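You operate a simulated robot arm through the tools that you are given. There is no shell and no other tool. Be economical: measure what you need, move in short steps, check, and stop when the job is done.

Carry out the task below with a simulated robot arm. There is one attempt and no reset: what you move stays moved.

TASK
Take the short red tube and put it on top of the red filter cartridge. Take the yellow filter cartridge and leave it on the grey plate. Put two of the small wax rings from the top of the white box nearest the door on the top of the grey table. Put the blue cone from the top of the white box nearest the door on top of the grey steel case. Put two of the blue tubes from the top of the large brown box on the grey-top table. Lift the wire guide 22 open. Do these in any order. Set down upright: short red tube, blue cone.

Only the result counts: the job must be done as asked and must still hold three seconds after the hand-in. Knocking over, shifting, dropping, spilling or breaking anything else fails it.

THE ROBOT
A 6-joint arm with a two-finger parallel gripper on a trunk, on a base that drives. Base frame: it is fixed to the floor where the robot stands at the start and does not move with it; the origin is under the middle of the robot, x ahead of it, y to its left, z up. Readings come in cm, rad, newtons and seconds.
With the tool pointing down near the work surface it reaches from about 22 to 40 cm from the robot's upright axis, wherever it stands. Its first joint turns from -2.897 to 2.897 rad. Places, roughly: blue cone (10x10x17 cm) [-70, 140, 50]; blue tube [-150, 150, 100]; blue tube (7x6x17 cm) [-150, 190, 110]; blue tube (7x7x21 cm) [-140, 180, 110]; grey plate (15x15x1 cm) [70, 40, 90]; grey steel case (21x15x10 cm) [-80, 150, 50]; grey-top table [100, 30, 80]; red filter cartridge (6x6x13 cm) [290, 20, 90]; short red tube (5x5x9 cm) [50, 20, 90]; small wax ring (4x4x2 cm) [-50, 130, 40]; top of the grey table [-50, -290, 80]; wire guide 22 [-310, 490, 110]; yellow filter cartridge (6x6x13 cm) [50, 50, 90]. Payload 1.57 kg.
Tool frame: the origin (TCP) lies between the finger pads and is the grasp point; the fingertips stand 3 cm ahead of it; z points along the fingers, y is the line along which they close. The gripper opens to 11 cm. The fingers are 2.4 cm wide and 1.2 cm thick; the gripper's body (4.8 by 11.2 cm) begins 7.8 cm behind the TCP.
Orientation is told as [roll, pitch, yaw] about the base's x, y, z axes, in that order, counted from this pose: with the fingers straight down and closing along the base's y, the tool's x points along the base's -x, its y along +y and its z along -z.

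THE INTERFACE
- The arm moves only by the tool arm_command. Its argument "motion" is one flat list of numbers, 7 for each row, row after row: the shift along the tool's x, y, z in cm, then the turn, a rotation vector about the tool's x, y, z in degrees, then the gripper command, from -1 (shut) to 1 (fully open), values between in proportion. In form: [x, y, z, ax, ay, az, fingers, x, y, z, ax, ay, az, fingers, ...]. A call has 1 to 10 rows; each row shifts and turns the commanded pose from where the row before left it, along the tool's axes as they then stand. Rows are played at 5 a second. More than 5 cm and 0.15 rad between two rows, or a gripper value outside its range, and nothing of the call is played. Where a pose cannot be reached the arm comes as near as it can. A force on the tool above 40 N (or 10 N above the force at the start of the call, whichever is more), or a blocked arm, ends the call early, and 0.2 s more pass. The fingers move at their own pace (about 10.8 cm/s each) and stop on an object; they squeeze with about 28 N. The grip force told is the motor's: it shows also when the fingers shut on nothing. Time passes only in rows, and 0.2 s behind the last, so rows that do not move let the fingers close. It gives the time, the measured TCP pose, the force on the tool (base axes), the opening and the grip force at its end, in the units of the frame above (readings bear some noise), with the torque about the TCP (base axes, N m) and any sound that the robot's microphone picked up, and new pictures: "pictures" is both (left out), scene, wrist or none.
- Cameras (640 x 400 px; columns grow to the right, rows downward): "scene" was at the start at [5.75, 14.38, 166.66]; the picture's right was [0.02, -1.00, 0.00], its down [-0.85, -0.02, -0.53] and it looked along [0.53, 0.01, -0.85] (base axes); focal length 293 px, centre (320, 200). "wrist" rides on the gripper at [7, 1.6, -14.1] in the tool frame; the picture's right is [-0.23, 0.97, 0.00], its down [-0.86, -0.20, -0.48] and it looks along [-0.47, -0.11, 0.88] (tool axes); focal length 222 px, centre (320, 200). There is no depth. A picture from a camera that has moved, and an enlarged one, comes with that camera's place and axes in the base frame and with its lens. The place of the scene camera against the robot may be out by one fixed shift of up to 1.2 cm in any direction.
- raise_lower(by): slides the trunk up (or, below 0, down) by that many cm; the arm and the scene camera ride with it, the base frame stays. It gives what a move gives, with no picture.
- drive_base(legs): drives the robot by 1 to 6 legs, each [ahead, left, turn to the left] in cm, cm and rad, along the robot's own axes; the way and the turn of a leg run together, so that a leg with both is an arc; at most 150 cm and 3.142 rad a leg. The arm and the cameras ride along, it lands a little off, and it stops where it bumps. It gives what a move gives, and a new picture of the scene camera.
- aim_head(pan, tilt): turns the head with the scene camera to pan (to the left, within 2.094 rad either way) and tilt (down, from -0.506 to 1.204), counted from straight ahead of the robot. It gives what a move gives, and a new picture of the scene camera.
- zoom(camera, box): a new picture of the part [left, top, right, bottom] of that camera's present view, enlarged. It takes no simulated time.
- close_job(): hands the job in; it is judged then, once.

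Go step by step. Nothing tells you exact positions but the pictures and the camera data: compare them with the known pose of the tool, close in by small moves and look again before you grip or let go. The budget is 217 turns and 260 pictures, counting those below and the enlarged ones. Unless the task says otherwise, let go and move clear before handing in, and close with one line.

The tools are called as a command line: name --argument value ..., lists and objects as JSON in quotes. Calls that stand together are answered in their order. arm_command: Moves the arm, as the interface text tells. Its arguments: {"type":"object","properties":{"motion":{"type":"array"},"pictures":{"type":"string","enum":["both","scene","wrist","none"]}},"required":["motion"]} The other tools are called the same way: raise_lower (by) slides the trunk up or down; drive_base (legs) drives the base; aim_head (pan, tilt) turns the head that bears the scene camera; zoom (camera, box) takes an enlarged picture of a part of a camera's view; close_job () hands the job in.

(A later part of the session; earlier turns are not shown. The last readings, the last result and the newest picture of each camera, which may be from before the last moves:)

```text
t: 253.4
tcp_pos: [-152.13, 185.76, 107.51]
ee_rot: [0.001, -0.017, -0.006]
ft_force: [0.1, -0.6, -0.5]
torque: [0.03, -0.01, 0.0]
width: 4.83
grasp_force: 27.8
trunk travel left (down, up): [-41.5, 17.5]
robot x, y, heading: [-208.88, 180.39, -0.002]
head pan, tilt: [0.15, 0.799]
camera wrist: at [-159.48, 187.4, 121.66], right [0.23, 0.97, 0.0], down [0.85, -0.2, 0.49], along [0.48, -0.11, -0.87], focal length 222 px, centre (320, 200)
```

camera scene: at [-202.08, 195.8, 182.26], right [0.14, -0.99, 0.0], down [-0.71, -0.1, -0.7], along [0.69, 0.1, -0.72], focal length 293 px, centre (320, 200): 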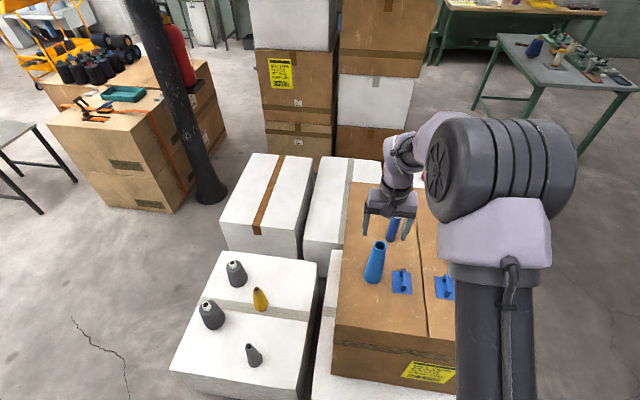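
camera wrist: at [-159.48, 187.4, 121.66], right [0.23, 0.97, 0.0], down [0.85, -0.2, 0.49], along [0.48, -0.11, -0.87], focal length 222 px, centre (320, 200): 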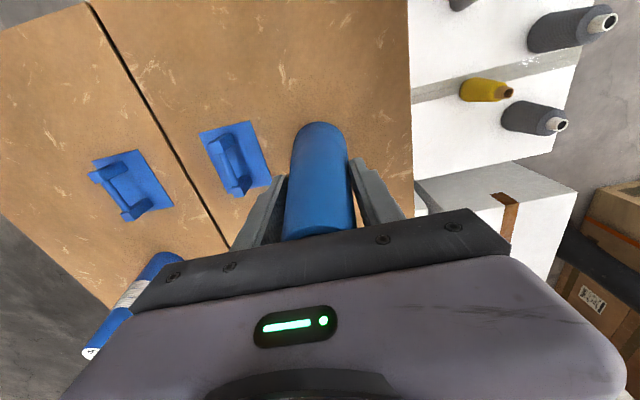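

Gripped. I lift, retract and drive back to the front table.

arm_command --motion '[0, 0, -1, 0, 0, 0, -1, 0, 0, -4, 0, 0, 0, -1, 0, 0, -4.5, 0, 0, 0, -1, 0, 0, -4.5, 0, 0, 0, -1, 0, 0, -4, 0, 0, 0, -1, 4, 0, 0, 0, 0, 0, -1, 4, 0, 0, 0, 0, 0, -1, 4, 0, 0, 0, 0, 0, -1, 0, 0, 0, 0, 0, 0, -1]' --pictures "both"

```text
t: 255.4
tcp_pos: [-164.59, 185.6, 125.24]
ee_rot: [0.0, -0.014, -0.007]
ft_force: [0.7, -0.1, -0.5]
torque: [0.02, -0.01, -0.03]
width: 4.83
grasp_force: 28.0
trunk travel left (down, up): [-41.5, 17.5]
robot x, y, heading: [-209.27, 180.85, -0.006]
head pan, tilt: [0.15, 0.799]
camera scene: at [-201.86, 195.82, 182.25], right [0.14, -0.99, 0.0], down [-0.71, -0.1, -0.7], along [0.69, 0.1, -0.72], focal length 293 px, centre (320, 200)
camera wrist: at [-171.74, 187.34, 139.44], right [0.23, 0.97, 0.0], down [0.85, -0.2, 0.49], along [0.48, -0.11, -0.87], focal length 222 px, centre (320, 200)
```

scene: 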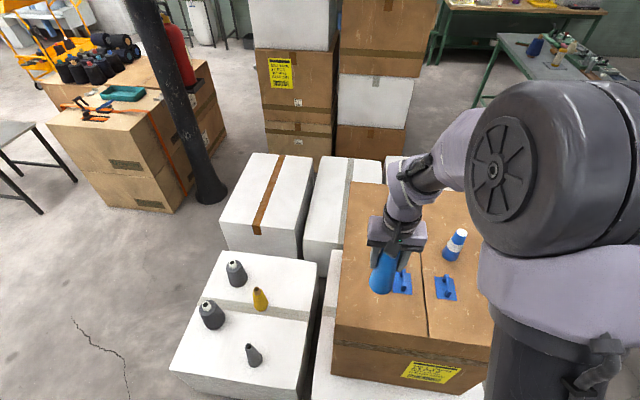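
wrist: 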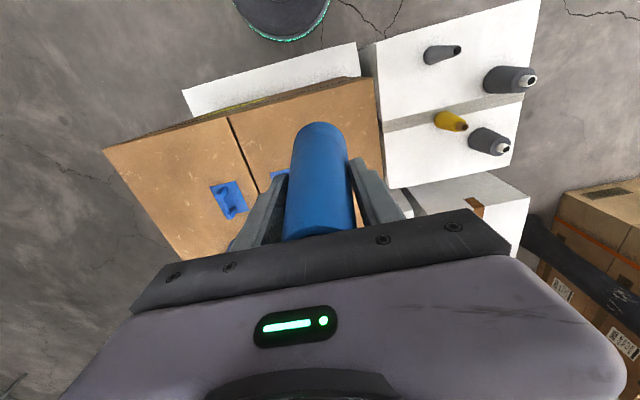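

drive_base --legs '[[-3, 0, 0], [0, -128, 0], [150, 0, 0], [62, -8, 0]]'

aim_head --pan 0.3 --tilt 0.95

```text
t: 272.3
tcp_pos: [40.45, 44.55, 125.3]
ee_rot: [-0.001, -0.014, -0.019]
ft_force: [-0.2, 0.3, -0.1]
torque: [0.05, -0.02, -0.02]
width: 4.78
grasp_force: 28.3
trunk travel left (down, up): [-41.5, 17.5]
robot x, y, heading: [-3.84, 39.84, -0.017]
head pan, tilt: [0.15, 0.799]
camera scene: at [3.23, 55.12, 182.26], right [0.13, -0.99, 0.0], down [-0.71, -0.09, -0.7], along [0.69, 0.09, -0.72], focal length 293 px, centre (320, 200)
```

scene: 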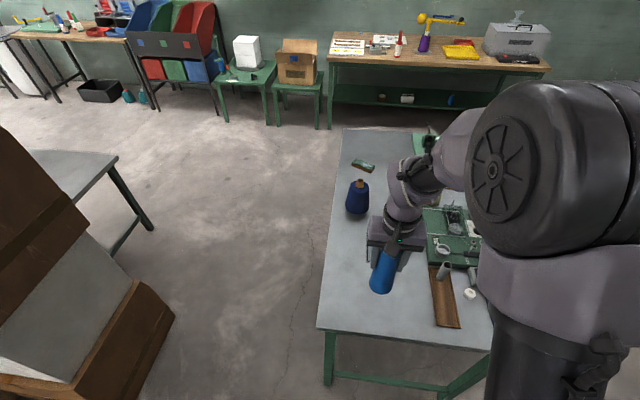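

```text
t: 273.0
tcp_pos: [40.39, 44.45, 125.23]
ee_rot: [0.001, -0.017, -0.019]
ft_force: [-0.1, -0.3, -1.1]
torque: [0.0, 0.0, -0.02]
width: 4.79
grasp_force: 27.6
trunk travel left (down, up): [-41.5, 17.5]
robot x, y, heading: [-4.1, 40.08, -0.021]
head pan, tilt: [0.3, 0.949]
camera scene: at [2.15, 56.09, 181.11], right [0.28, -0.96, 0.0], down [-0.78, -0.23, -0.58], along [0.56, 0.16, -0.81], focal length 293 px, centre (320, 200)
```

scene: 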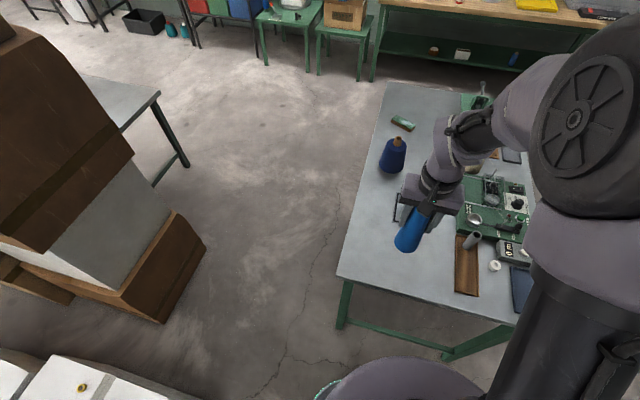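

I drive 12 cm ahead and lower the tube to the free area around (52.5, 51).

drive_base --legs '[[12, 0, 0.018]]'

raise_lower --by -14

arm_command --motion '[0, 3.5, 0, 0, 0, 0, -1, 0, 2.5, 0, 0, 0, 0, -1, 0, 0, 4, 0, 0, 0, -1, 0, 0, 4, 0, 0, 0, -1, 0, 0, 0, 0, 0, 0, -1]' --pictures "both"

```text
t: 274.2
tcp_pos: [52.23, 45.05, 125.29]
ee_rot: [-0.001, -0.015, -0.002]
ft_force: [0.1, -0.7, 0.5]
torque: [0.02, 0.02, -0.01]
width: 4.78
grasp_force: 28.5
trunk travel left (down, up): [-41.5, 17.5]
robot x, y, heading: [7.75, 40.0, 0.003]
head pan, tilt: [0.3, 0.949]
camera scene: at [13.88, 56.05, 181.1], right [0.29, -0.96, 0.0], down [-0.78, -0.24, -0.58], along [0.56, 0.17, -0.81], focal length 293 px, centre (320, 200)
```

scene: 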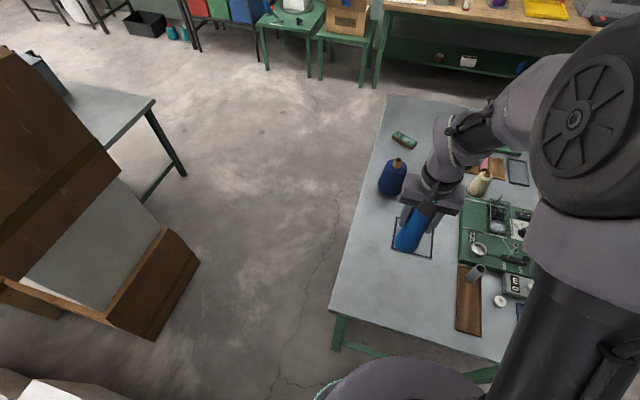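

```text
t: 275.9
tcp_pos: [52.16, 45.17, 111.29]
ee_rot: [-0.001, -0.015, -0.002]
ft_force: [0.1, 0.3, -0.1]
torque: [0.0, 0.01, 0.03]
width: 4.77
grasp_force: 28.5
trunk travel left (down, up): [-27.5, 31.5]
robot x, y, heading: [8.02, 39.73, -0.002]
head pan, tilt: [0.3, 0.949]
```

```text
t: 277.1
tcp_pos: [52.22, 51.12, 103.37]
ee_rot: [0.001, -0.017, -0.002]
ft_force: [-0.2, 0.2, -0.5]
torque: [0.02, -0.01, -0.01]
width: 4.77
grasp_force: 27.5
trunk travel left (down, up): [-27.5, 31.5]
robot x, y, heading: [8.16, 39.85, 0.001]
head pan, tilt: [0.3, 0.949]
camera scene: at [13.74, 56.04, 167.11], right [0.29, -0.96, 0.0], down [-0.78, -0.24, -0.58], along [0.56, 0.17, -0.81], focal length 293 px, centre (320, 200)
camera wrist: at [45.08, 52.7, 117.46], right [0.23, 0.97, 0.0], down [0.85, -0.2, 0.49], along [0.48, -0.11, -0.87], focal length 222 px, centre (320, 200)
```

scene: 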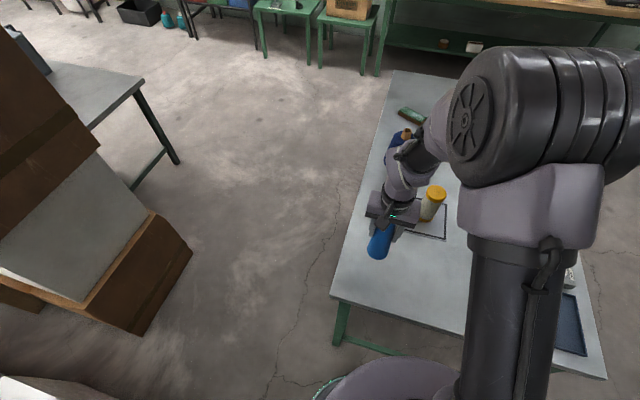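
wrist: 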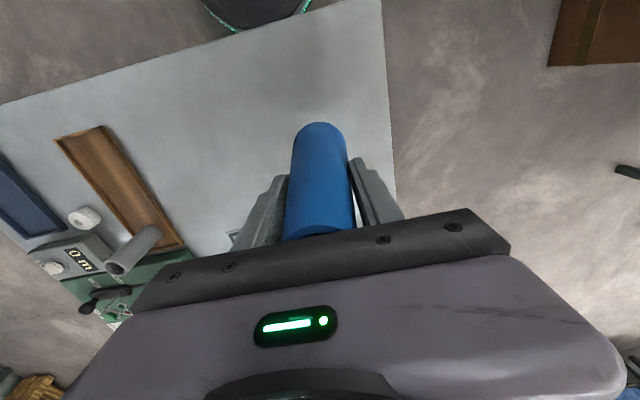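

arm_command --motion '[0, 0, 4, 0, 0, 0, -1, 0, 0, 3.5, 0, 0, 0, -1, 0, 0, 0, 0, 0, 0, -1]' --pictures "none"

arm_command --motion '[0, 0, 0.4, 0, 0, 0, -1, 0, 0, 0.4, 0, 0, 0, -1, 0, 0, 0, 0, 0, 0, -1]' --pictures "wrist"

```text
t: 277.9
tcp_pos: [52.4, 51.13, 95.67]
ee_rot: [0.002, -0.016, -0.001]
ft_force: [-0.2, 0.7, -0.9]
torque: [0.02, -0.02, 0.0]
width: 4.76
grasp_force: 28.3
trunk travel left (down, up): [-27.5, 31.5]
robot x, y, heading: [7.69, 40.04, -0.003]
head pan, tilt: [0.3, 0.949]
```

```text
t: 278.7
tcp_pos: [52.45, 51.11, 95.21]
ee_rot: [0.001, -0.017, -0.001]
ft_force: [0.8, 0.4, 27.5]
torque: [0.0, -0.04, -0.28]
width: 4.79
grasp_force: 27.6
trunk travel left (down, up): [-27.5, 31.5]
robot x, y, heading: [7.83, 39.85, 0.0]
head pan, tilt: [0.3, 0.949]
camera wrist: at [45.18, 52.71, 109.27], right [0.23, 0.97, 0.01], down [0.85, -0.2, 0.49], along [0.48, -0.11, -0.87], focal length 222 px, centre (320, 200)
```

wrist: 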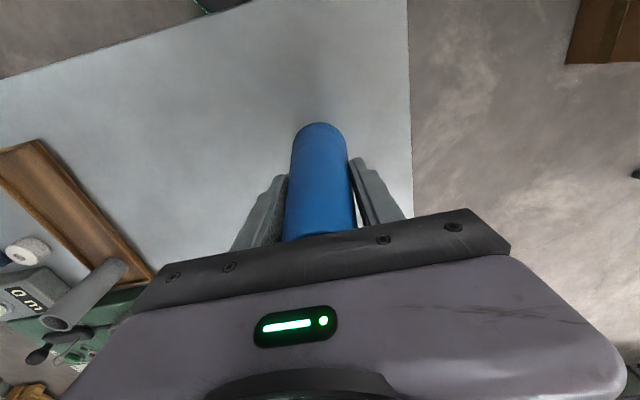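

Contact. I ease, open and rise well above the tube.

arm_command --motion '[0, 0, -0.3, 0, 0, 0, -1, 0, 0, 0, 0, 0, 0, 0.3, 0, 0, 0, 0, 0, 0, 0.5, 0, 0, -3, 0, 0, 0, 0.5, 0, 0, -4, 0, 0, 0, 0.5, 0, 0, -4.5, 0, 0, 0, 0.5, 0, 0, -4.5, 0, 0, 0, 0.5, 0, 0, -4.5, 0, 0, 0, 0.5, 0, 0, 0, 0, 0, 0, 0.5]' --pictures "both"

```text
t: 280.7
tcp_pos: [52.22, 51.12, 115.89]
ee_rot: [-0.001, -0.015, -0.001]
ft_force: [-0.1, 0.8, 0.9]
torque: [0.0, 0.01, -0.01]
width: 8.25
grasp_force: 0.0
trunk travel left (down, up): [-27.5, 31.5]
robot x, y, heading: [7.85, 39.68, -0.001]
head pan, tilt: [0.3, 0.949]
camera scene: at [13.83, 56.07, 167.1], right [0.29, -0.96, 0.0], down [-0.78, -0.24, -0.58], along [0.56, 0.17, -0.81], focal length 293 px, centre (320, 200)
camera wrist: at [45.06, 52.83, 129.98], right [0.23, 0.97, 0.0], down [0.85, -0.2, 0.49], along [0.48, -0.11, -0.87], focal length 222 px, centre (320, 200)
```

scene: 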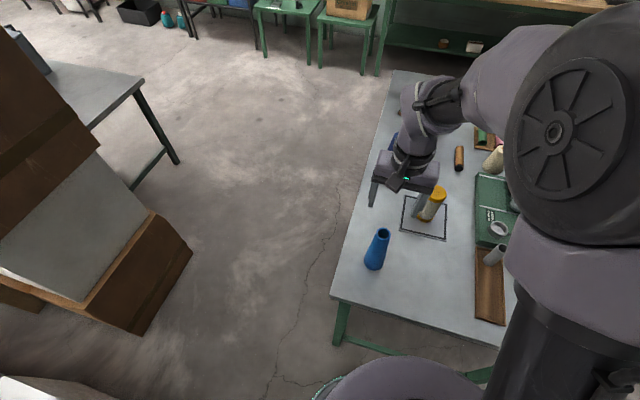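
wrist: 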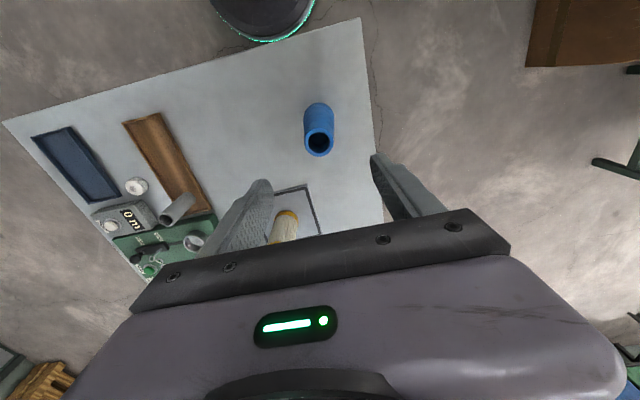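

The first blue tube stands on the table. I raise the trunk and return to the brown box for the dark tube.

raise_lower --by 20

drive_base --legs '[[-12, 0, 0], [-62, 12, 0], [-144, 0, 0], [0, 129, 0]]'

```text
t: 282.9
tcp_pos: [52.17, 51.15, 135.73]
ee_rot: [0.001, -0.014, -0.002]
ft_force: [-0.1, -0.1, -0.2]
torque: [0.01, 0.0, 0.0]
width: 8.24
grasp_force: 0.1
trunk travel left (down, up): [-47.5, 11.5]
robot x, y, heading: [7.94, 39.82, -0.002]
head pan, tilt: [0.3, 0.949]
```

```text
t: 300.1
tcp_pos: [-166.01, 193.19, 135.77]
ee_rot: [0.0, -0.014, -0.001]
ft_force: [0.2, 0.3, -0.8]
torque: [0.0, 0.0, 0.03]
width: 8.24
grasp_force: 0.2
trunk travel left (down, up): [-47.5, 11.5]
robot x, y, heading: [-210.36, 181.99, 0.0]
head pan, tilt: [0.3, 0.949]
camera scene: at [-204.59, 198.0, 187.1], right [0.3, -0.96, 0.0], down [-0.78, -0.24, -0.58], along [0.56, 0.17, -0.81], focal length 293 px, centre (320, 200)
```

scene: 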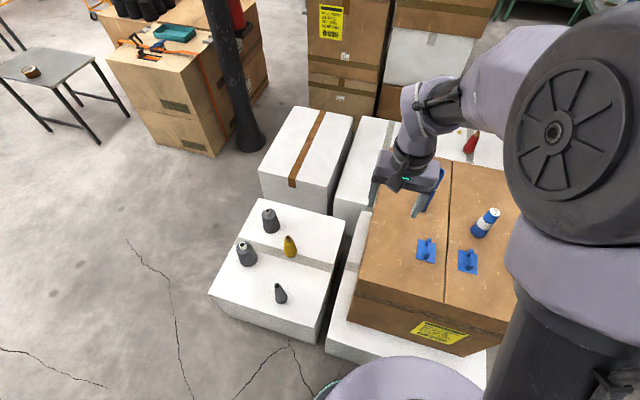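

I move 5 cm closer and reach out above the dark tube.

drive_base --legs '[[5, 0, 0]]'

arm_command --motion '[-4, -2.5, 0, 0, 0, 0, 0.6, -4, -2.5, 0, 0, 0, 0, 0.6, -4, -2.5, 0, 0, 0, 0, 0.6, -3, -2.5, 0, 0, 0, 0, 0.6, 0, -2, 0, 0, 0, 0, 0.6, 0, 0, 0, 0, 0, 0, 0.6]' --pictures "both"

```text
t: 301.0
tcp_pos: [-161.05, 193.15, 135.7]
ee_rot: [0.001, -0.014, 0.0]
ft_force: [0.8, 1.1, 0.7]
torque: [0.01, 0.04, -0.01]
width: 8.22
grasp_force: 0.1
trunk travel left (down, up): [-47.5, 11.5]
robot x, y, heading: [-205.26, 181.69, -0.002]
head pan, tilt: [0.3, 0.949]
camera scene: at [-199.45, 197.99, 187.1], right [0.3, -0.96, 0.0], down [-0.78, -0.24, -0.58], along [0.56, 0.17, -0.81], focal length 293 px, centre (320, 200)
```

scene: 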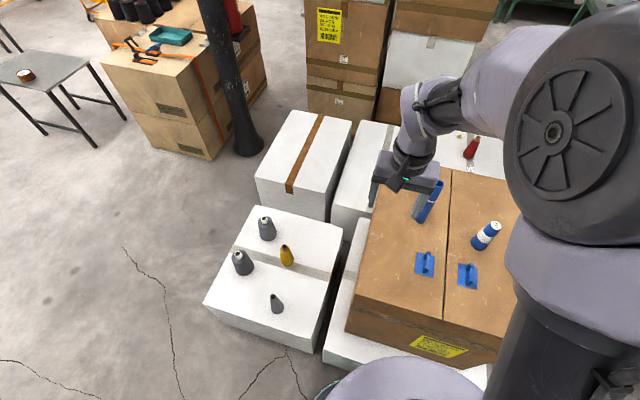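

```text
t: 302.4
tcp_pos: [-146.1, 181.18, 136.06]
ee_rot: [0.0, -0.014, 0.0]
ft_force: [-0.2, -0.6, 0.4]
torque: [0.0, -0.01, -0.05]
width: 8.79
grasp_force: 0.1
trunk travel left (down, up): [-47.5, 11.5]
robot x, y, heading: [-205.56, 181.76, -0.0]
head pan, tilt: [0.3, 0.949]
camera scene: at [-199.54, 198.04, 187.1], right [0.3, -0.96, 0.0], down [-0.78, -0.24, -0.58], along [0.56, 0.17, -0.81], focal length 293 px, centre (320, 200)
camera wrist: at [-153.32, 182.76, 150.16], right [0.23, 0.97, 0.0], down [0.85, -0.2, 0.49], along [0.48, -0.11, -0.87], focal length 222 px, centre (320, 200)
```

scene: 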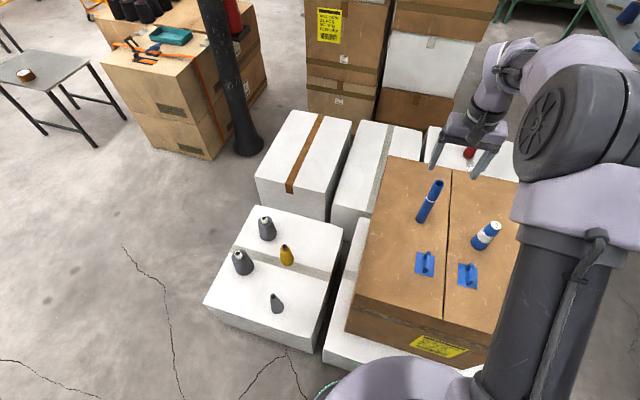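
wrist: 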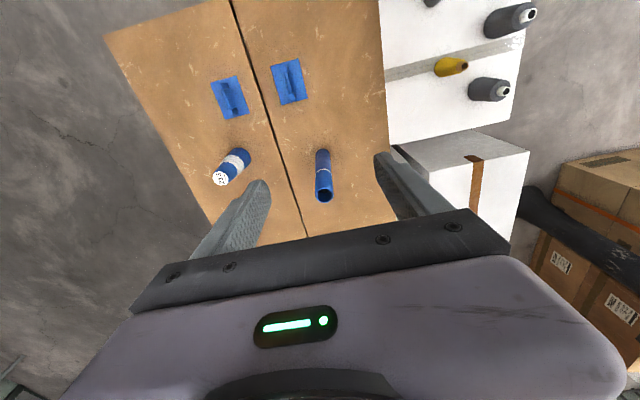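

The dark tube is at about (-136.6, 179.7), top near z 118.5. I try to reach above it with the tool vertical.

arm_command --motion '[-4, -0.7, 0, 0, 0, 0, 0.4, -4, -0.7, 0, 0, 0, 0, 0.4, -1.5, 0, 3, 0, 0, 0, 0.4, 0, 0, 4, 0, 0, 0, 0.4, 0, 0, 0, 0, 0, 0, 0.4]' --pictures "wrist"

```text
t: 303.6
tcp_pos: [-136.76, 179.91, 129.2]
ee_rot: [0.0, -0.013, 0.0]
ft_force: [-0.8, 1.2, 0.3]
torque: [-0.03, 0.0, 0.02]
width: 7.71
grasp_force: 0.1
trunk travel left (down, up): [-47.5, 11.5]
robot x, y, heading: [-205.36, 181.64, 0.001]
head pan, tilt: [0.3, 0.949]
camera wrist: at [-143.88, 181.44, 143.27], right [0.23, 0.97, 0.0], down [0.85, -0.2, 0.49], along [0.48, -0.11, -0.87], focal length 222 px, centre (320, 200)
```

wrist: 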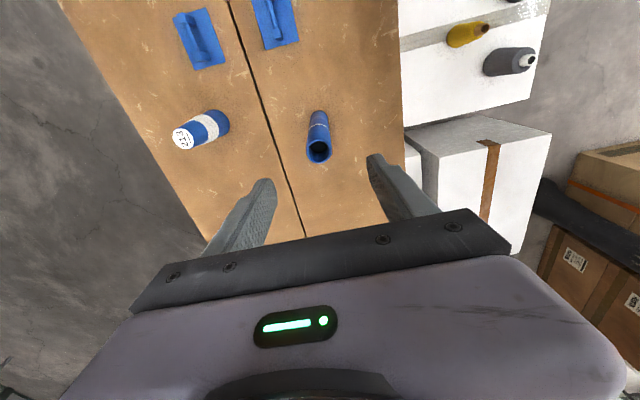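

It reaches. I lower with the trunk to keep this arm pose and check alignment.

raise_lower --by -8

arm_command --motion '[0, -0.2, 0, 0, 0, 0, 0.4, 0, 0, 0, 0, 0, 0, 0.4]' --pictures "wrist"

```text
t: 304.8
tcp_pos: [-136.83, 179.89, 121.16]
ee_rot: [-0.001, -0.017, -0.001]
ft_force: [0.2, -0.2, -0.6]
torque: [-0.01, 0.03, 0.0]
width: 7.69
grasp_force: 0.1
trunk travel left (down, up): [-39.5, 19.5]
robot x, y, heading: [-205.33, 181.54, -0.002]
head pan, tilt: [0.3, 0.949]
```

```text
t: 305.4
tcp_pos: [-136.6, 179.67, 121.33]
ee_rot: [-0.001, -0.015, 0.0]
ft_force: [0.0, 0.6, 0.0]
torque: [0.03, 0.01, 0.02]
width: 7.68
grasp_force: 0.1
trunk travel left (down, up): [-39.5, 19.5]
robot x, y, heading: [-205.24, 181.67, -0.002]
head pan, tilt: [0.3, 0.949]
camera wrist: at [-143.84, 181.24, 135.29], right [0.23, 0.97, 0.0], down [0.85, -0.2, 0.49], along [0.48, -0.11, -0.87], focal length 222 px, centre (320, 200)
```

wrist: 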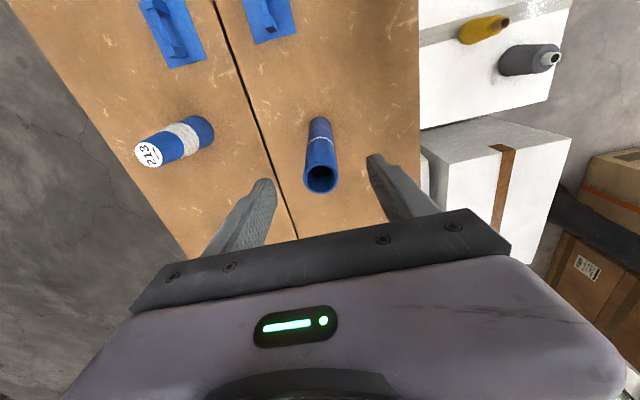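

Aligned. I lower 9 cm and close.

raise_lower --by -9

arm_command --motion '[0, 0, 0, 0, 0, 0, -0.5, 0, 0, 0, 0, 0, 0, -1, 0, 0, 0, 0, 0, 0, -1, 0, 0, 0, 0, 0, 0, -1]' --pictures "wrist"

```text
t: 306.6
tcp_pos: [-136.62, 179.68, 112.26]
ee_rot: [0.001, -0.015, 0.001]
ft_force: [-0.6, 0.3, -0.2]
torque: [0.0, 0.01, -0.01]
width: 7.67
grasp_force: 0.1
trunk travel left (down, up): [-30.5, 28.5]
robot x, y, heading: [-205.61, 181.59, -0.003]
head pan, tilt: [0.3, 0.949]
```

```text
t: 307.6
tcp_pos: [-136.63, 179.62, 112.17]
ee_rot: [-0.001, -0.015, -0.001]
ft_force: [0.1, 1.1, 1.4]
torque: [0.05, -0.06, 0.02]
width: 3.12
grasp_force: 27.9
trunk travel left (down, up): [-30.5, 28.5]
robot x, y, heading: [-205.04, 181.25, -0.003]
head pan, tilt: [0.3, 0.949]
camera wrist: at [-143.85, 181.25, 126.3], right [0.23, 0.97, 0.0], down [0.85, -0.2, 0.49], along [0.48, -0.11, -0.87], focal length 222 px, centre (320, 200)
```

wrist: 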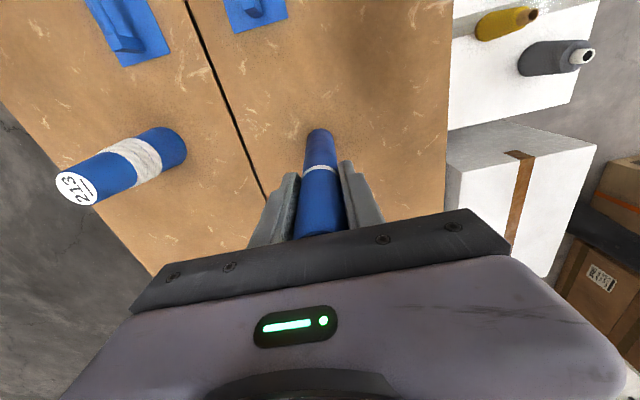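

Gripped. I raise the trunk, retract the arm and drive back to the table.

raise_lower --by 24

arm_command --motion '[4, 0, 0, 0, 0, 0, -1, 4.5, 0, 0, 0, 0, 0, -1, 4.5, 0, 0, 0, 0, 0, -1, 4.5, 0, 0, 0, 0, 0, -1, 4.5, 0, 0, 0, 0, 0, -1, 2, 0, 0, 0, 0, 0, -1, 0, 0, 0, 0, 0, 0, -1]' --pictures "wrist"

drive_base --legs '[[-5, 0, 0], [0, -131, 0], [150, -4, 0], [62, -8, 0]]'

```text
t: 310.1
tcp_pos: [-136.62, 179.68, 136.16]
ee_rot: [0.0, -0.014, 0.0]
ft_force: [-0.8, -0.3, -0.6]
torque: [0.02, 0.02, -0.01]
width: 3.1
grasp_force: 27.5
trunk travel left (down, up): [-54.5, 4.5]
robot x, y, heading: [-205.38, 181.56, -0.002]
head pan, tilt: [0.3, 0.949]
```

```text
t: 311.8
tcp_pos: [-160.58, 179.58, 135.7]
ee_rot: [0.001, -0.012, 0.001]
ft_force: [0.1, -0.5, -0.4]
torque: [-0.02, -0.02, 0.01]
width: 3.09
grasp_force: 28.0
trunk travel left (down, up): [-54.5, 4.5]
robot x, y, heading: [-205.45, 182.14, 0.004]
head pan, tilt: [0.3, 0.949]
camera wrist: at [-167.83, 181.22, 149.88], right [0.23, 0.97, 0.0], down [0.85, -0.2, 0.49], along [0.48, -0.11, -0.87], focal length 222 px, centre (320, 200)
```

wrist: 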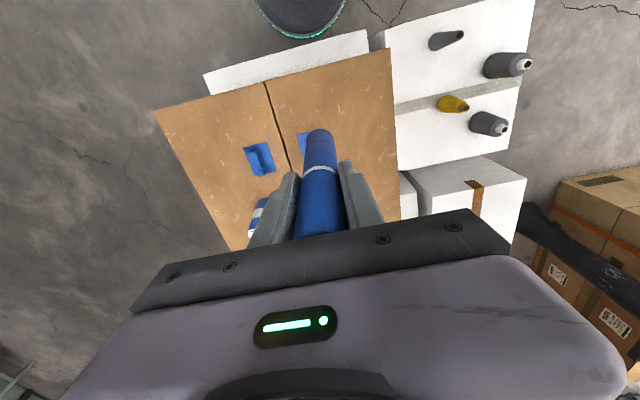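

```text
refused: leg 3 is longer than a leg can be; nothing moved
```

drive_base --legs '[[-5, 0, 0], [0, -134, 0], [148, -4, 0], [63, -6, 0]]'

aim_head --pan 0.3 --tilt 0.95

```text
t: 329.1
tcp_pos: [47.57, 42.66, 135.72]
ee_rot: [-0.001, -0.013, 0.027]
ft_force: [-0.2, 0.2, -0.9]
torque: [0.0, 0.02, -0.02]
width: 3.12
grasp_force: 28.2
trunk travel left (down, up): [-54.5, 4.5]
robot x, y, heading: [2.75, 43.64, 0.022]
head pan, tilt: [0.3, 0.949]
camera scene: at [8.21, 60.05, 194.11], right [0.32, -0.95, 0.0], down [-0.77, -0.26, -0.58], along [0.55, 0.19, -0.81], focal length 293 px, centre (320, 200)
```

scene: 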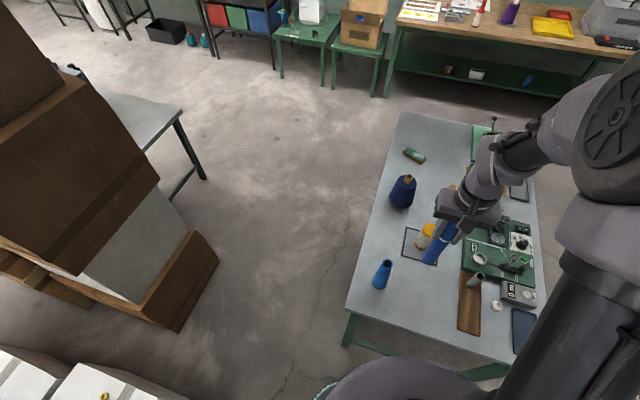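

```text
t: 329.7
tcp_pos: [47.77, 42.87, 135.82]
ee_rot: [0.0, -0.013, 0.029]
ft_force: [-0.1, 0.1, -0.7]
torque: [0.02, -0.01, -0.01]
width: 3.13
grasp_force: 28.3
trunk travel left (down, up): [-54.5, 4.5]
robot x, y, heading: [2.87, 43.09, 0.028]
head pan, tilt: [0.3, 0.949]
camera scene: at [8.26, 60.04, 194.1], right [0.32, -0.95, 0.0], down [-0.77, -0.26, -0.58], along [0.55, 0.19, -0.81], focal length 293 px, centre (320, 200)
```

scene: 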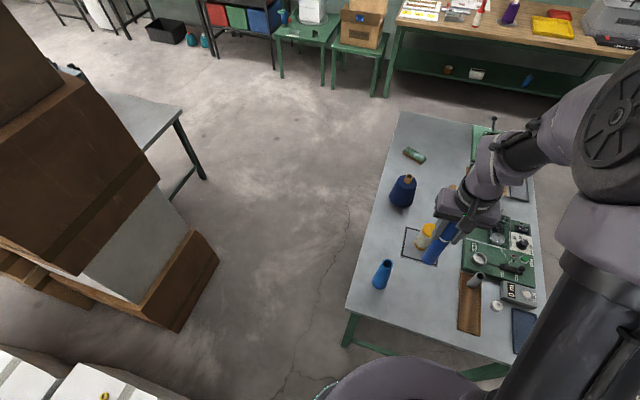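

drive_base --legs '[[5, -6, -0.027]]'

raise_lower --by -30

arm_command --motion '[0, 0, 2, 0, 0, 0, -1, 0, 0, 2, 0, 0, 0, -1, 0, 0, 0, 0, 0, 0, -1]' --pictures "both"

```text
t: 330.8
tcp_pos: [52.7, 35.59, 135.82]
ee_rot: [0.001, -0.014, 0.002]
ft_force: [-0.2, 0.3, -1.0]
torque: [0.01, 0.04, -0.01]
width: 3.1
grasp_force: 28.1
trunk travel left (down, up): [-54.5, 4.5]
robot x, y, heading: [8.11, 37.8, 0.003]
head pan, tilt: [0.3, 0.949]
camera scene: at [13.76, 53.91, 194.11], right [0.3, -0.95, 0.0], down [-0.78, -0.24, -0.58], along [0.56, 0.17, -0.81], focal length 293 px, centre (320, 200)
```

scene: 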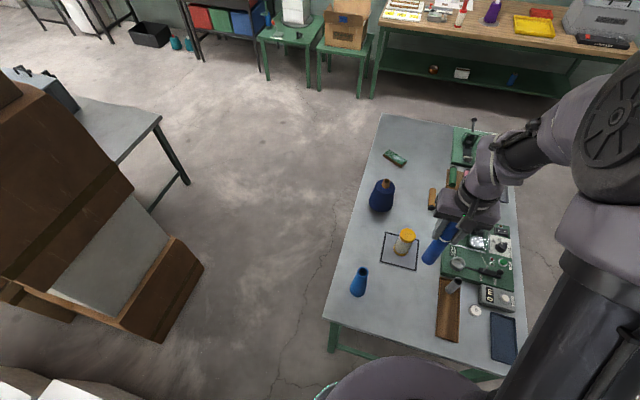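

```text
t: 333.8
tcp_pos: [52.62, 35.74, 105.72]
ee_rot: [-0.002, -0.014, 0.003]
ft_force: [0.3, 0.3, 0.0]
torque: [0.0, 0.01, 0.03]
width: 3.1
grasp_force: 27.7
trunk travel left (down, up): [-24.5, 34.5]
robot x, y, heading: [7.66, 37.74, -0.003]
head pan, tilt: [0.3, 0.949]
```

```text
t: 334.6
tcp_pos: [52.68, 35.62, 101.74]
ee_rot: [0.0, -0.017, 0.003]
ft_force: [-0.5, 0.0, -0.7]
torque: [-0.03, -0.02, 0.03]
width: 3.11
grasp_force: 27.7
trunk travel left (down, up): [-24.5, 34.5]
robot x, y, heading: [7.51, 37.45, 0.003]
head pan, tilt: [0.3, 0.949]
camera scene: at [13.65, 54.0, 164.11], right [0.3, -0.95, 0.0], down [-0.78, -0.24, -0.58], along [0.56, 0.17, -0.81], focal length 293 px, centre (320, 200)
camera wrist: at [45.5, 37.25, 115.84], right [0.23, 0.97, 0.0], down [0.85, -0.2, 0.49], along [0.48, -0.11, -0.87], focal length 222 px, centre (320, 200)
```

scene: 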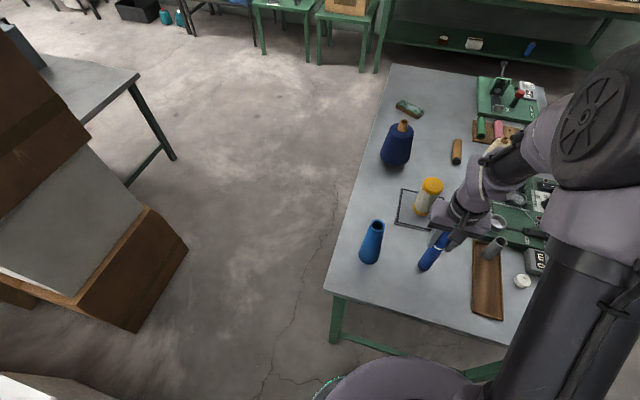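
wrist: 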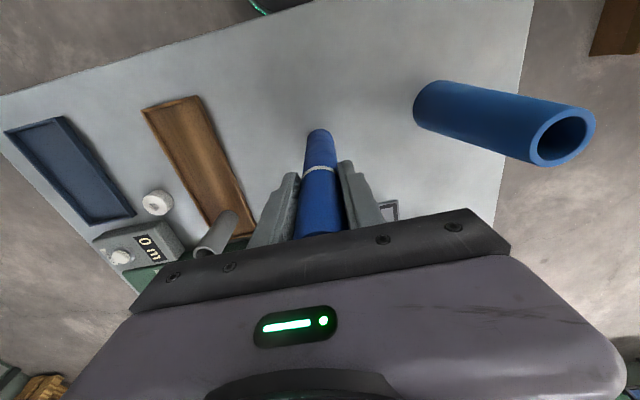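

arm_command --motion '[0, 0, 1, 0, 0, 0, -1, 0, 0, 0.7, 0, 0, 0, -1, 0, 0, 0, 0, 0, 0, -1]' --pictures "none"

arm_command --motion '[0, 0, 0.4, 0, 0, 0, -1, 0, 0, 0, 0, 0, 0, -1]' --pictures "none"

```text
t: 335.4
tcp_pos: [52.82, 35.68, 100.22]
ee_rot: [0.0, -0.018, 0.003]
ft_force: [1.6, 0.0, 19.3]
torque: [-0.01, -0.13, -0.01]
width: 3.1
grasp_force: 28.5
trunk travel left (down, up): [-24.5, 34.5]
robot x, y, heading: [7.6, 37.65, -0.0]
head pan, tilt: [0.3, 0.949]
```

```text
t: 335.9
tcp_pos: [52.73, 35.8, 99.8]
ee_rot: [0.002, -0.017, 0.001]
ft_force: [2.8, -0.4, 23.0]
torque: [-0.09, -0.31, 0.04]
width: 3.12
grasp_force: 27.4
trunk travel left (down, up): [-24.5, 34.5]
robot x, y, heading: [8.15, 37.38, 0.002]
head pan, tilt: [0.3, 0.949]
```

Contact with the table. I ease, open gently and rise.

arm_command --motion '[0, 0, -0.3, 0, 0, 0, -1, 0, 0, 0, 0, 0, 0, -0.2, 0, 0, 0, 0, 0, 0, 0.2, 0, 0, 0, 0, 0, 0, 0.2, 0, 0, -3, 0, 0, 0, 0.2, 0, 0, -4, 0, 0, 0, 0.2, 0, 0, -4, 0, 0, 0, 0.2, 0, 0, -4, 0, 0, 0, 0.2, 0, 0, -4, 0, 0, 0, 0.2, 0, 0, 0, 0, 0, 0, 0.2]' --pictures "both"

```text
t: 338.1
tcp_pos: [52.49, 35.68, 119.03]
ee_rot: [0.0, -0.015, 0.002]
ft_force: [-0.8, -0.5, -0.5]
torque: [-0.01, -0.01, -0.02]
width: 6.6
grasp_force: 0.0
trunk travel left (down, up): [-24.5, 34.5]
robot x, y, heading: [7.74, 37.45, 0.002]
head pan, tilt: [0.3, 0.949]
camera scene: at [13.7, 54.0, 164.1], right [0.3, -0.95, 0.0], down [-0.78, -0.24, -0.58], along [0.56, 0.17, -0.81], focal length 293 px, centre (320, 200)
camera wrist: at [45.28, 37.25, 133.1], right [0.23, 0.97, 0.0], down [0.85, -0.2, 0.49], along [0.48, -0.11, -0.87], focal length 222 px, centre (320, 200)
```

scene: 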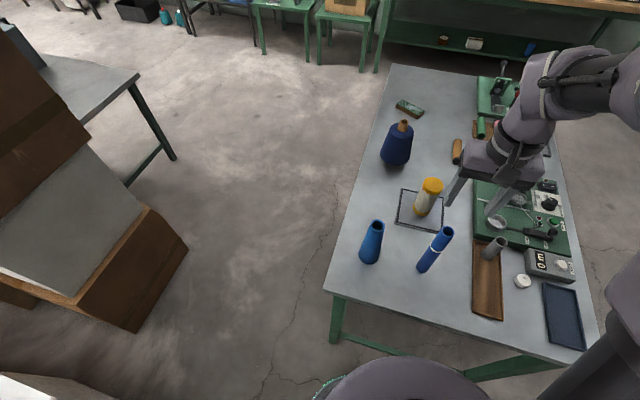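
wrist: 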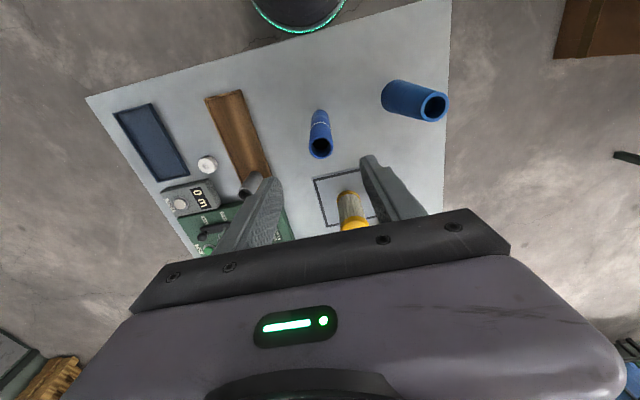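

Both blue tubes stand on the table. Finally the wire guide: I raise a bit and drive to the machine aisle.

raise_lower --by 10

drive_base --legs '[[-12, 0, 0], [-145, 12, 0], [-76, 12, 0], [0, 150, 0], [0, 130, 0]]'

aim_head --pan 1.8 --tilt 0.3

```text
t: 339.5
tcp_pos: [52.39, 35.68, 128.84]
ee_rot: [0.0, -0.014, 0.001]
ft_force: [0.3, 0.0, 0.0]
torque: [-0.04, 0.0, -0.02]
width: 6.62
grasp_force: 0.1
trunk travel left (down, up): [-34.5, 24.5]
robot x, y, heading: [8.13, 37.81, -0.001]
head pan, tilt: [0.3, 0.949]
```

```text
t: 364.5
tcp_pos: [-178.02, 340.74, 129.04]
ee_rot: [0.0, -0.014, -0.009]
ft_force: [-0.7, 0.1, 0.0]
torque: [0.03, 0.02, 0.01]
width: 6.61
grasp_force: 0.1
trunk travel left (down, up): [-34.5, 24.5]
robot x, y, heading: [-222.54, 343.36, -0.009]
head pan, tilt: [0.3, 0.949]
camera scene: at [-216.62, 359.4, 174.1], right [0.29, -0.96, 0.0], down [-0.78, -0.23, -0.58], along [0.56, 0.17, -0.81], focal length 293 px, centre (320, 200)
```

scene: 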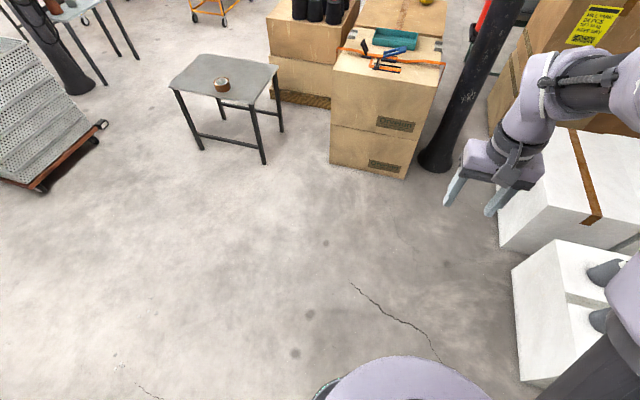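

```text
t: 366.1
tcp_pos: [-177.98, 340.5, 128.92]
ee_rot: [0.001, -0.015, -0.008]
ft_force: [0.0, -0.1, 0.5]
torque: [0.01, -0.02, -0.01]
width: 6.6
grasp_force: 0.1
trunk travel left (down, up): [-34.5, 24.5]
robot x, y, heading: [-222.62, 343.03, -0.005]
head pan, tilt: [1.799, 0.3]
camera scene: at [-225.63, 366.39, 179.69], right [0.98, 0.22, 0.0], down [0.06, -0.29, -0.96], along [-0.21, 0.93, -0.3], focal length 293 px, centre (320, 200)
```

scene: 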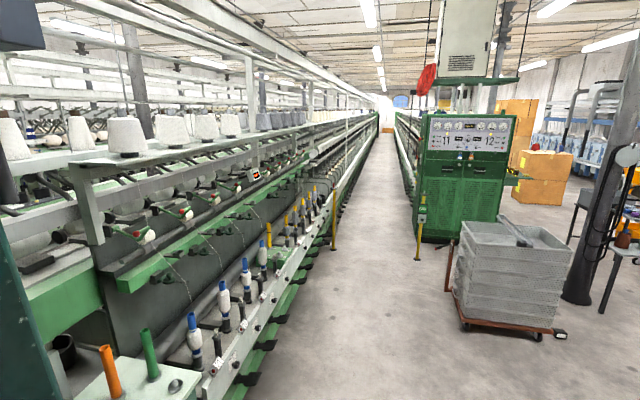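

zoom --camera "scene" --box '[100, 170, 330, 320]'

zoom --camera "scene" --box '[160, 200, 280, 280]'

```text
2.67 times, centred on (215, 245) of scene
camera zoom: at [-225.63, 366.39, 179.69], right [0.98, 0.22, 0.0], down [0.06, -0.29, -0.96], along [-0.21, 0.93, -0.3], focal length 780 px, centre (600, 80)
```

zoom: 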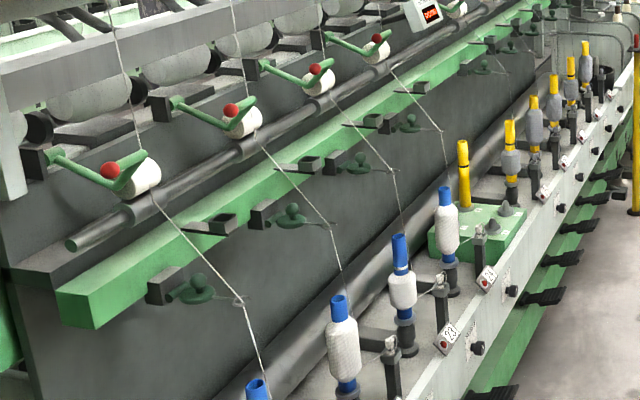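

```text
5.00 times, centred on (220, 240) of scene
camera zoom: at [-225.63, 366.39, 179.69], right [0.98, 0.22, 0.0], down [0.06, -0.29, -0.96], along [-0.21, 0.93, -0.3], focal length 1463 px, centre (820, 0)
```

zoom: 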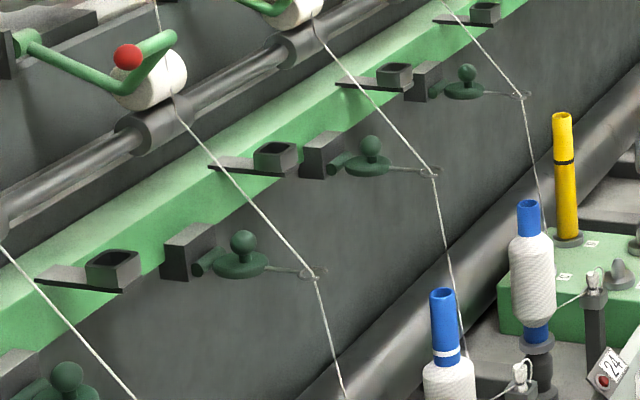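

The wire guides are hinged levers with ball knobs; tags 23 and 24 are visible, so guide 22 is the second lever from the near end, matching the given place. I drive to face it.

drive_base --legs '[[20, 143, 0], [0, 0, 3.141]]'

aim_head --pan 0.0 --tilt 0.5

```text
t: 380.6
tcp_pos: [-246.35, 487.79, 128.96]
ee_rot: [0.0, -0.013, 3.13]
ft_force: [-0.5, 0.6, 0.0]
torque: [-0.02, 0.02, 0.02]
width: 6.59
grasp_force: 0.0
trunk travel left (down, up): [-34.5, 24.5]
robot x, y, heading: [-202.04, 485.63, 3.129]
head pan, tilt: [1.799, 0.3]
camera scene: at [-197.1, 462.38, 179.69], right [-0.98, -0.21, 0.0], down [-0.06, 0.29, -0.96], along [0.21, -0.93, -0.3], focal length 293 px, centre (320, 200)
```

scene: 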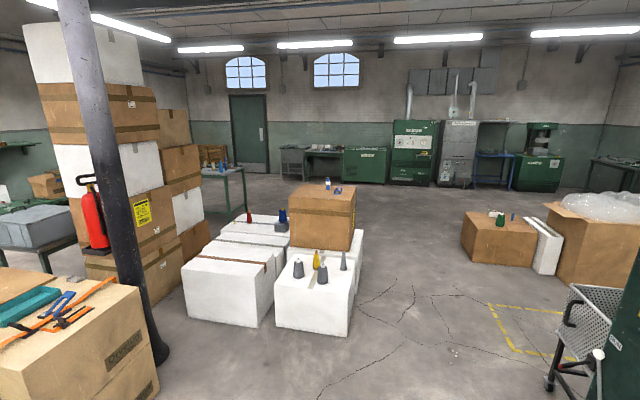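

```text
t: 382.4
tcp_pos: [-246.35, 487.73, 128.87]
ee_rot: [0.0, -0.016, 3.128]
ft_force: [-0.1, -0.1, -0.5]
torque: [0.01, 0.02, 0.04]
width: 6.62
grasp_force: 0.0
trunk travel left (down, up): [-34.5, 24.5]
robot x, y, heading: [-201.98, 485.3, 3.124]
head pan, tilt: [0.0, 0.499]
camera scene: at [-208.21, 471.61, 177.86], right [0.01, 1.0, 0.0], down [0.48, -0.01, -0.88], along [-0.88, 0.01, -0.48], focal length 293 px, centre (320, 200)
```

scene: 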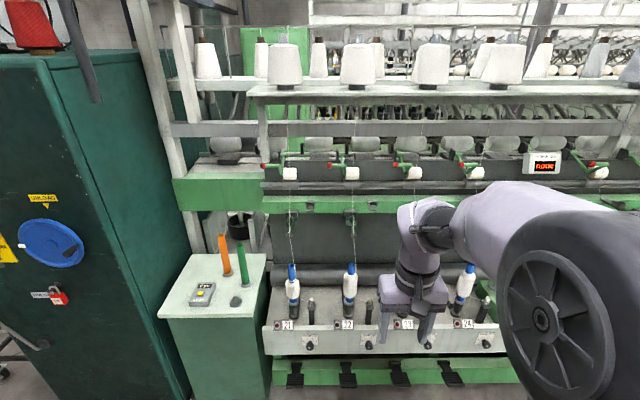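

zoom --camera "scene" --box '[260, 150, 480, 350]'

zoom --camera "scene" --box '[300, 180, 400, 260]'

```text
2.00 times, centred on (370, 250) of scene
camera zoom: at [-208.21, 471.61, 177.86], right [0.01, 1.0, 0.0], down [0.48, -0.01, -0.88], along [-0.88, 0.01, -0.48], focal length 585 px, centre (220, 100)
```

zoom: 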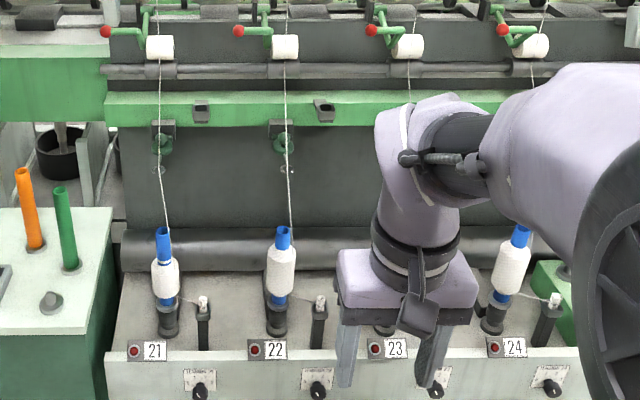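

```text
5.00 times, centred on (350, 220) of scene
camera zoom: at [-208.21, 471.61, 177.86], right [0.01, 1.0, 0.0], down [0.48, -0.01, -0.88], along [-0.88, 0.01, -0.48], focal length 1463 px, centre (170, 100)
```

zoom: 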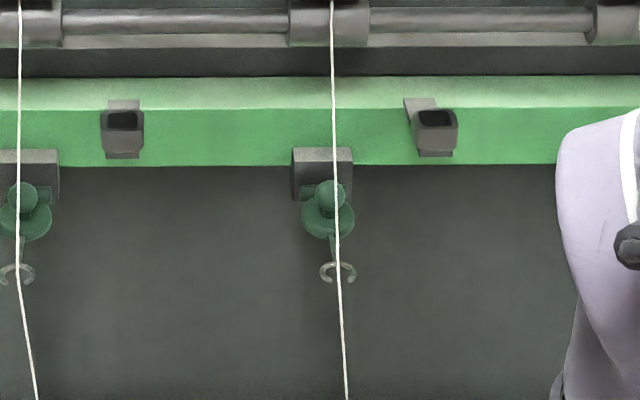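

Guide 22 is confirmed (tag 22 beneath it); its ball is near (-312, 486, 113), eye near (-304, 486, 110). I extend the arm and turn the tool to point horizontally at the machine.

arm_command --motion '[-4.5, 0, 0, 0, 0, 0, -0.6, -4.5, 0, 0, 0, 0, 0, -0.6, -4.5, 0, 0, 0, 0, 0, -0.6, -4.5, 0, 0, 0, 0, 0, -0.6, 0, 0, 0, 0, -8, 0, -0.6, 0, 0, 0, 0, -8, 0, -0.6, 0, 0, 0, 0, -8, 0, -0.6, 0, 0, 0, 0, -8, 0, -0.6, 0, 0, 0, 0, -8, 0, -0.6, 0, 0, 0, 0, 0, 0, -0.6]' --pictures "none"

arm_command --motion '[0, 0, 0, 0, -8, 0, -0.6, 0, 0, 0, 0, -8, 0, -0.6, 0, 0, 0, 0, -8, 0, -0.6, 0, 0, 0, 0, -8, 0, -0.6, 0, 0, 0, 0, -8, 0, -0.6, 0, 0, 0, 0, -8, 0, -0.6, 0, 0, 0, 0, 0, 0, -0.6]' --pictures "both"

```text
t: 384.6
tcp_pos: [-264.41, 488.13, 129.18]
ee_rot: [0.0, -0.714, 3.129]
ft_force: [-0.2, -0.1, 0.3]
torque: [-0.03, -0.01, 0.03]
width: 2.2
grasp_force: 0.1
trunk travel left (down, up): [-34.5, 24.5]
robot x, y, heading: [-201.94, 485.2, 3.132]
head pan, tilt: [0.0, 0.499]
```

```text
t: 386.2
tcp_pos: [-264.35, 488.7, 129.16]
ee_rot: [-0.148, -1.47, -3.022]
ft_force: [0.0, 0.4, 0.4]
torque: [0.04, 0.0, -0.01]
width: 2.18
grasp_force: 0.1
out of reach, approached as far as the arm can: row 1
trunk travel left (down, up): [-34.5, 24.5]
robot x, y, heading: [-201.72, 485.23, 3.127]
head pan, tilt: [0.0, 0.499]
camera scene: at [-208.14, 471.61, 177.86], right [0.01, 1.0, 0.0], down [0.48, -0.01, -0.88], along [-0.88, 0.01, -0.48], focal length 293 px, centre (320, 200)
camera wrist: at [-249.6, 486.67, 123.67], right [-0.05, -0.98, 0.21], down [0.4, 0.17, 0.9], along [-0.92, 0.13, 0.38], focal length 222 px, centre (320, 200)
```

scene: 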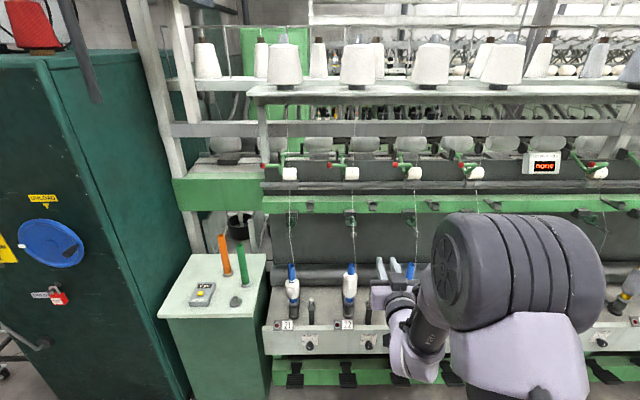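
wrist: 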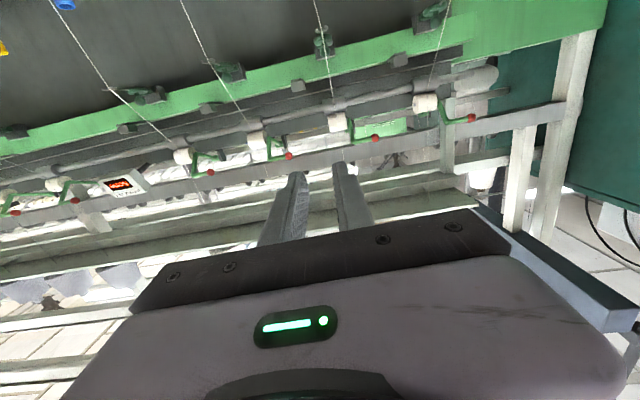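

The tool is now level, pointing at the machine. I zoom the wrist view on guide 22.

zoom --camera "wrist" --box '[240, 0, 480, 150]'

```text
2.67 times, centred on (360, 75) of wrist
camera zoom: at [-249.6, 486.67, 123.67], right [-0.05, -0.98, 0.21], down [0.4, 0.17, 0.9], along [-0.92, 0.13, 0.38], focal length 592 px, centre (213, 533)
```

zoom: 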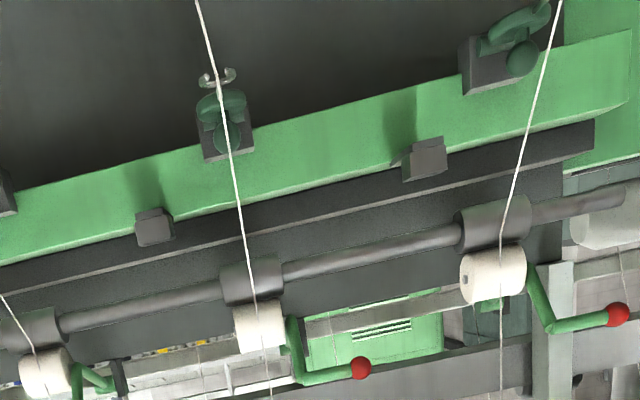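

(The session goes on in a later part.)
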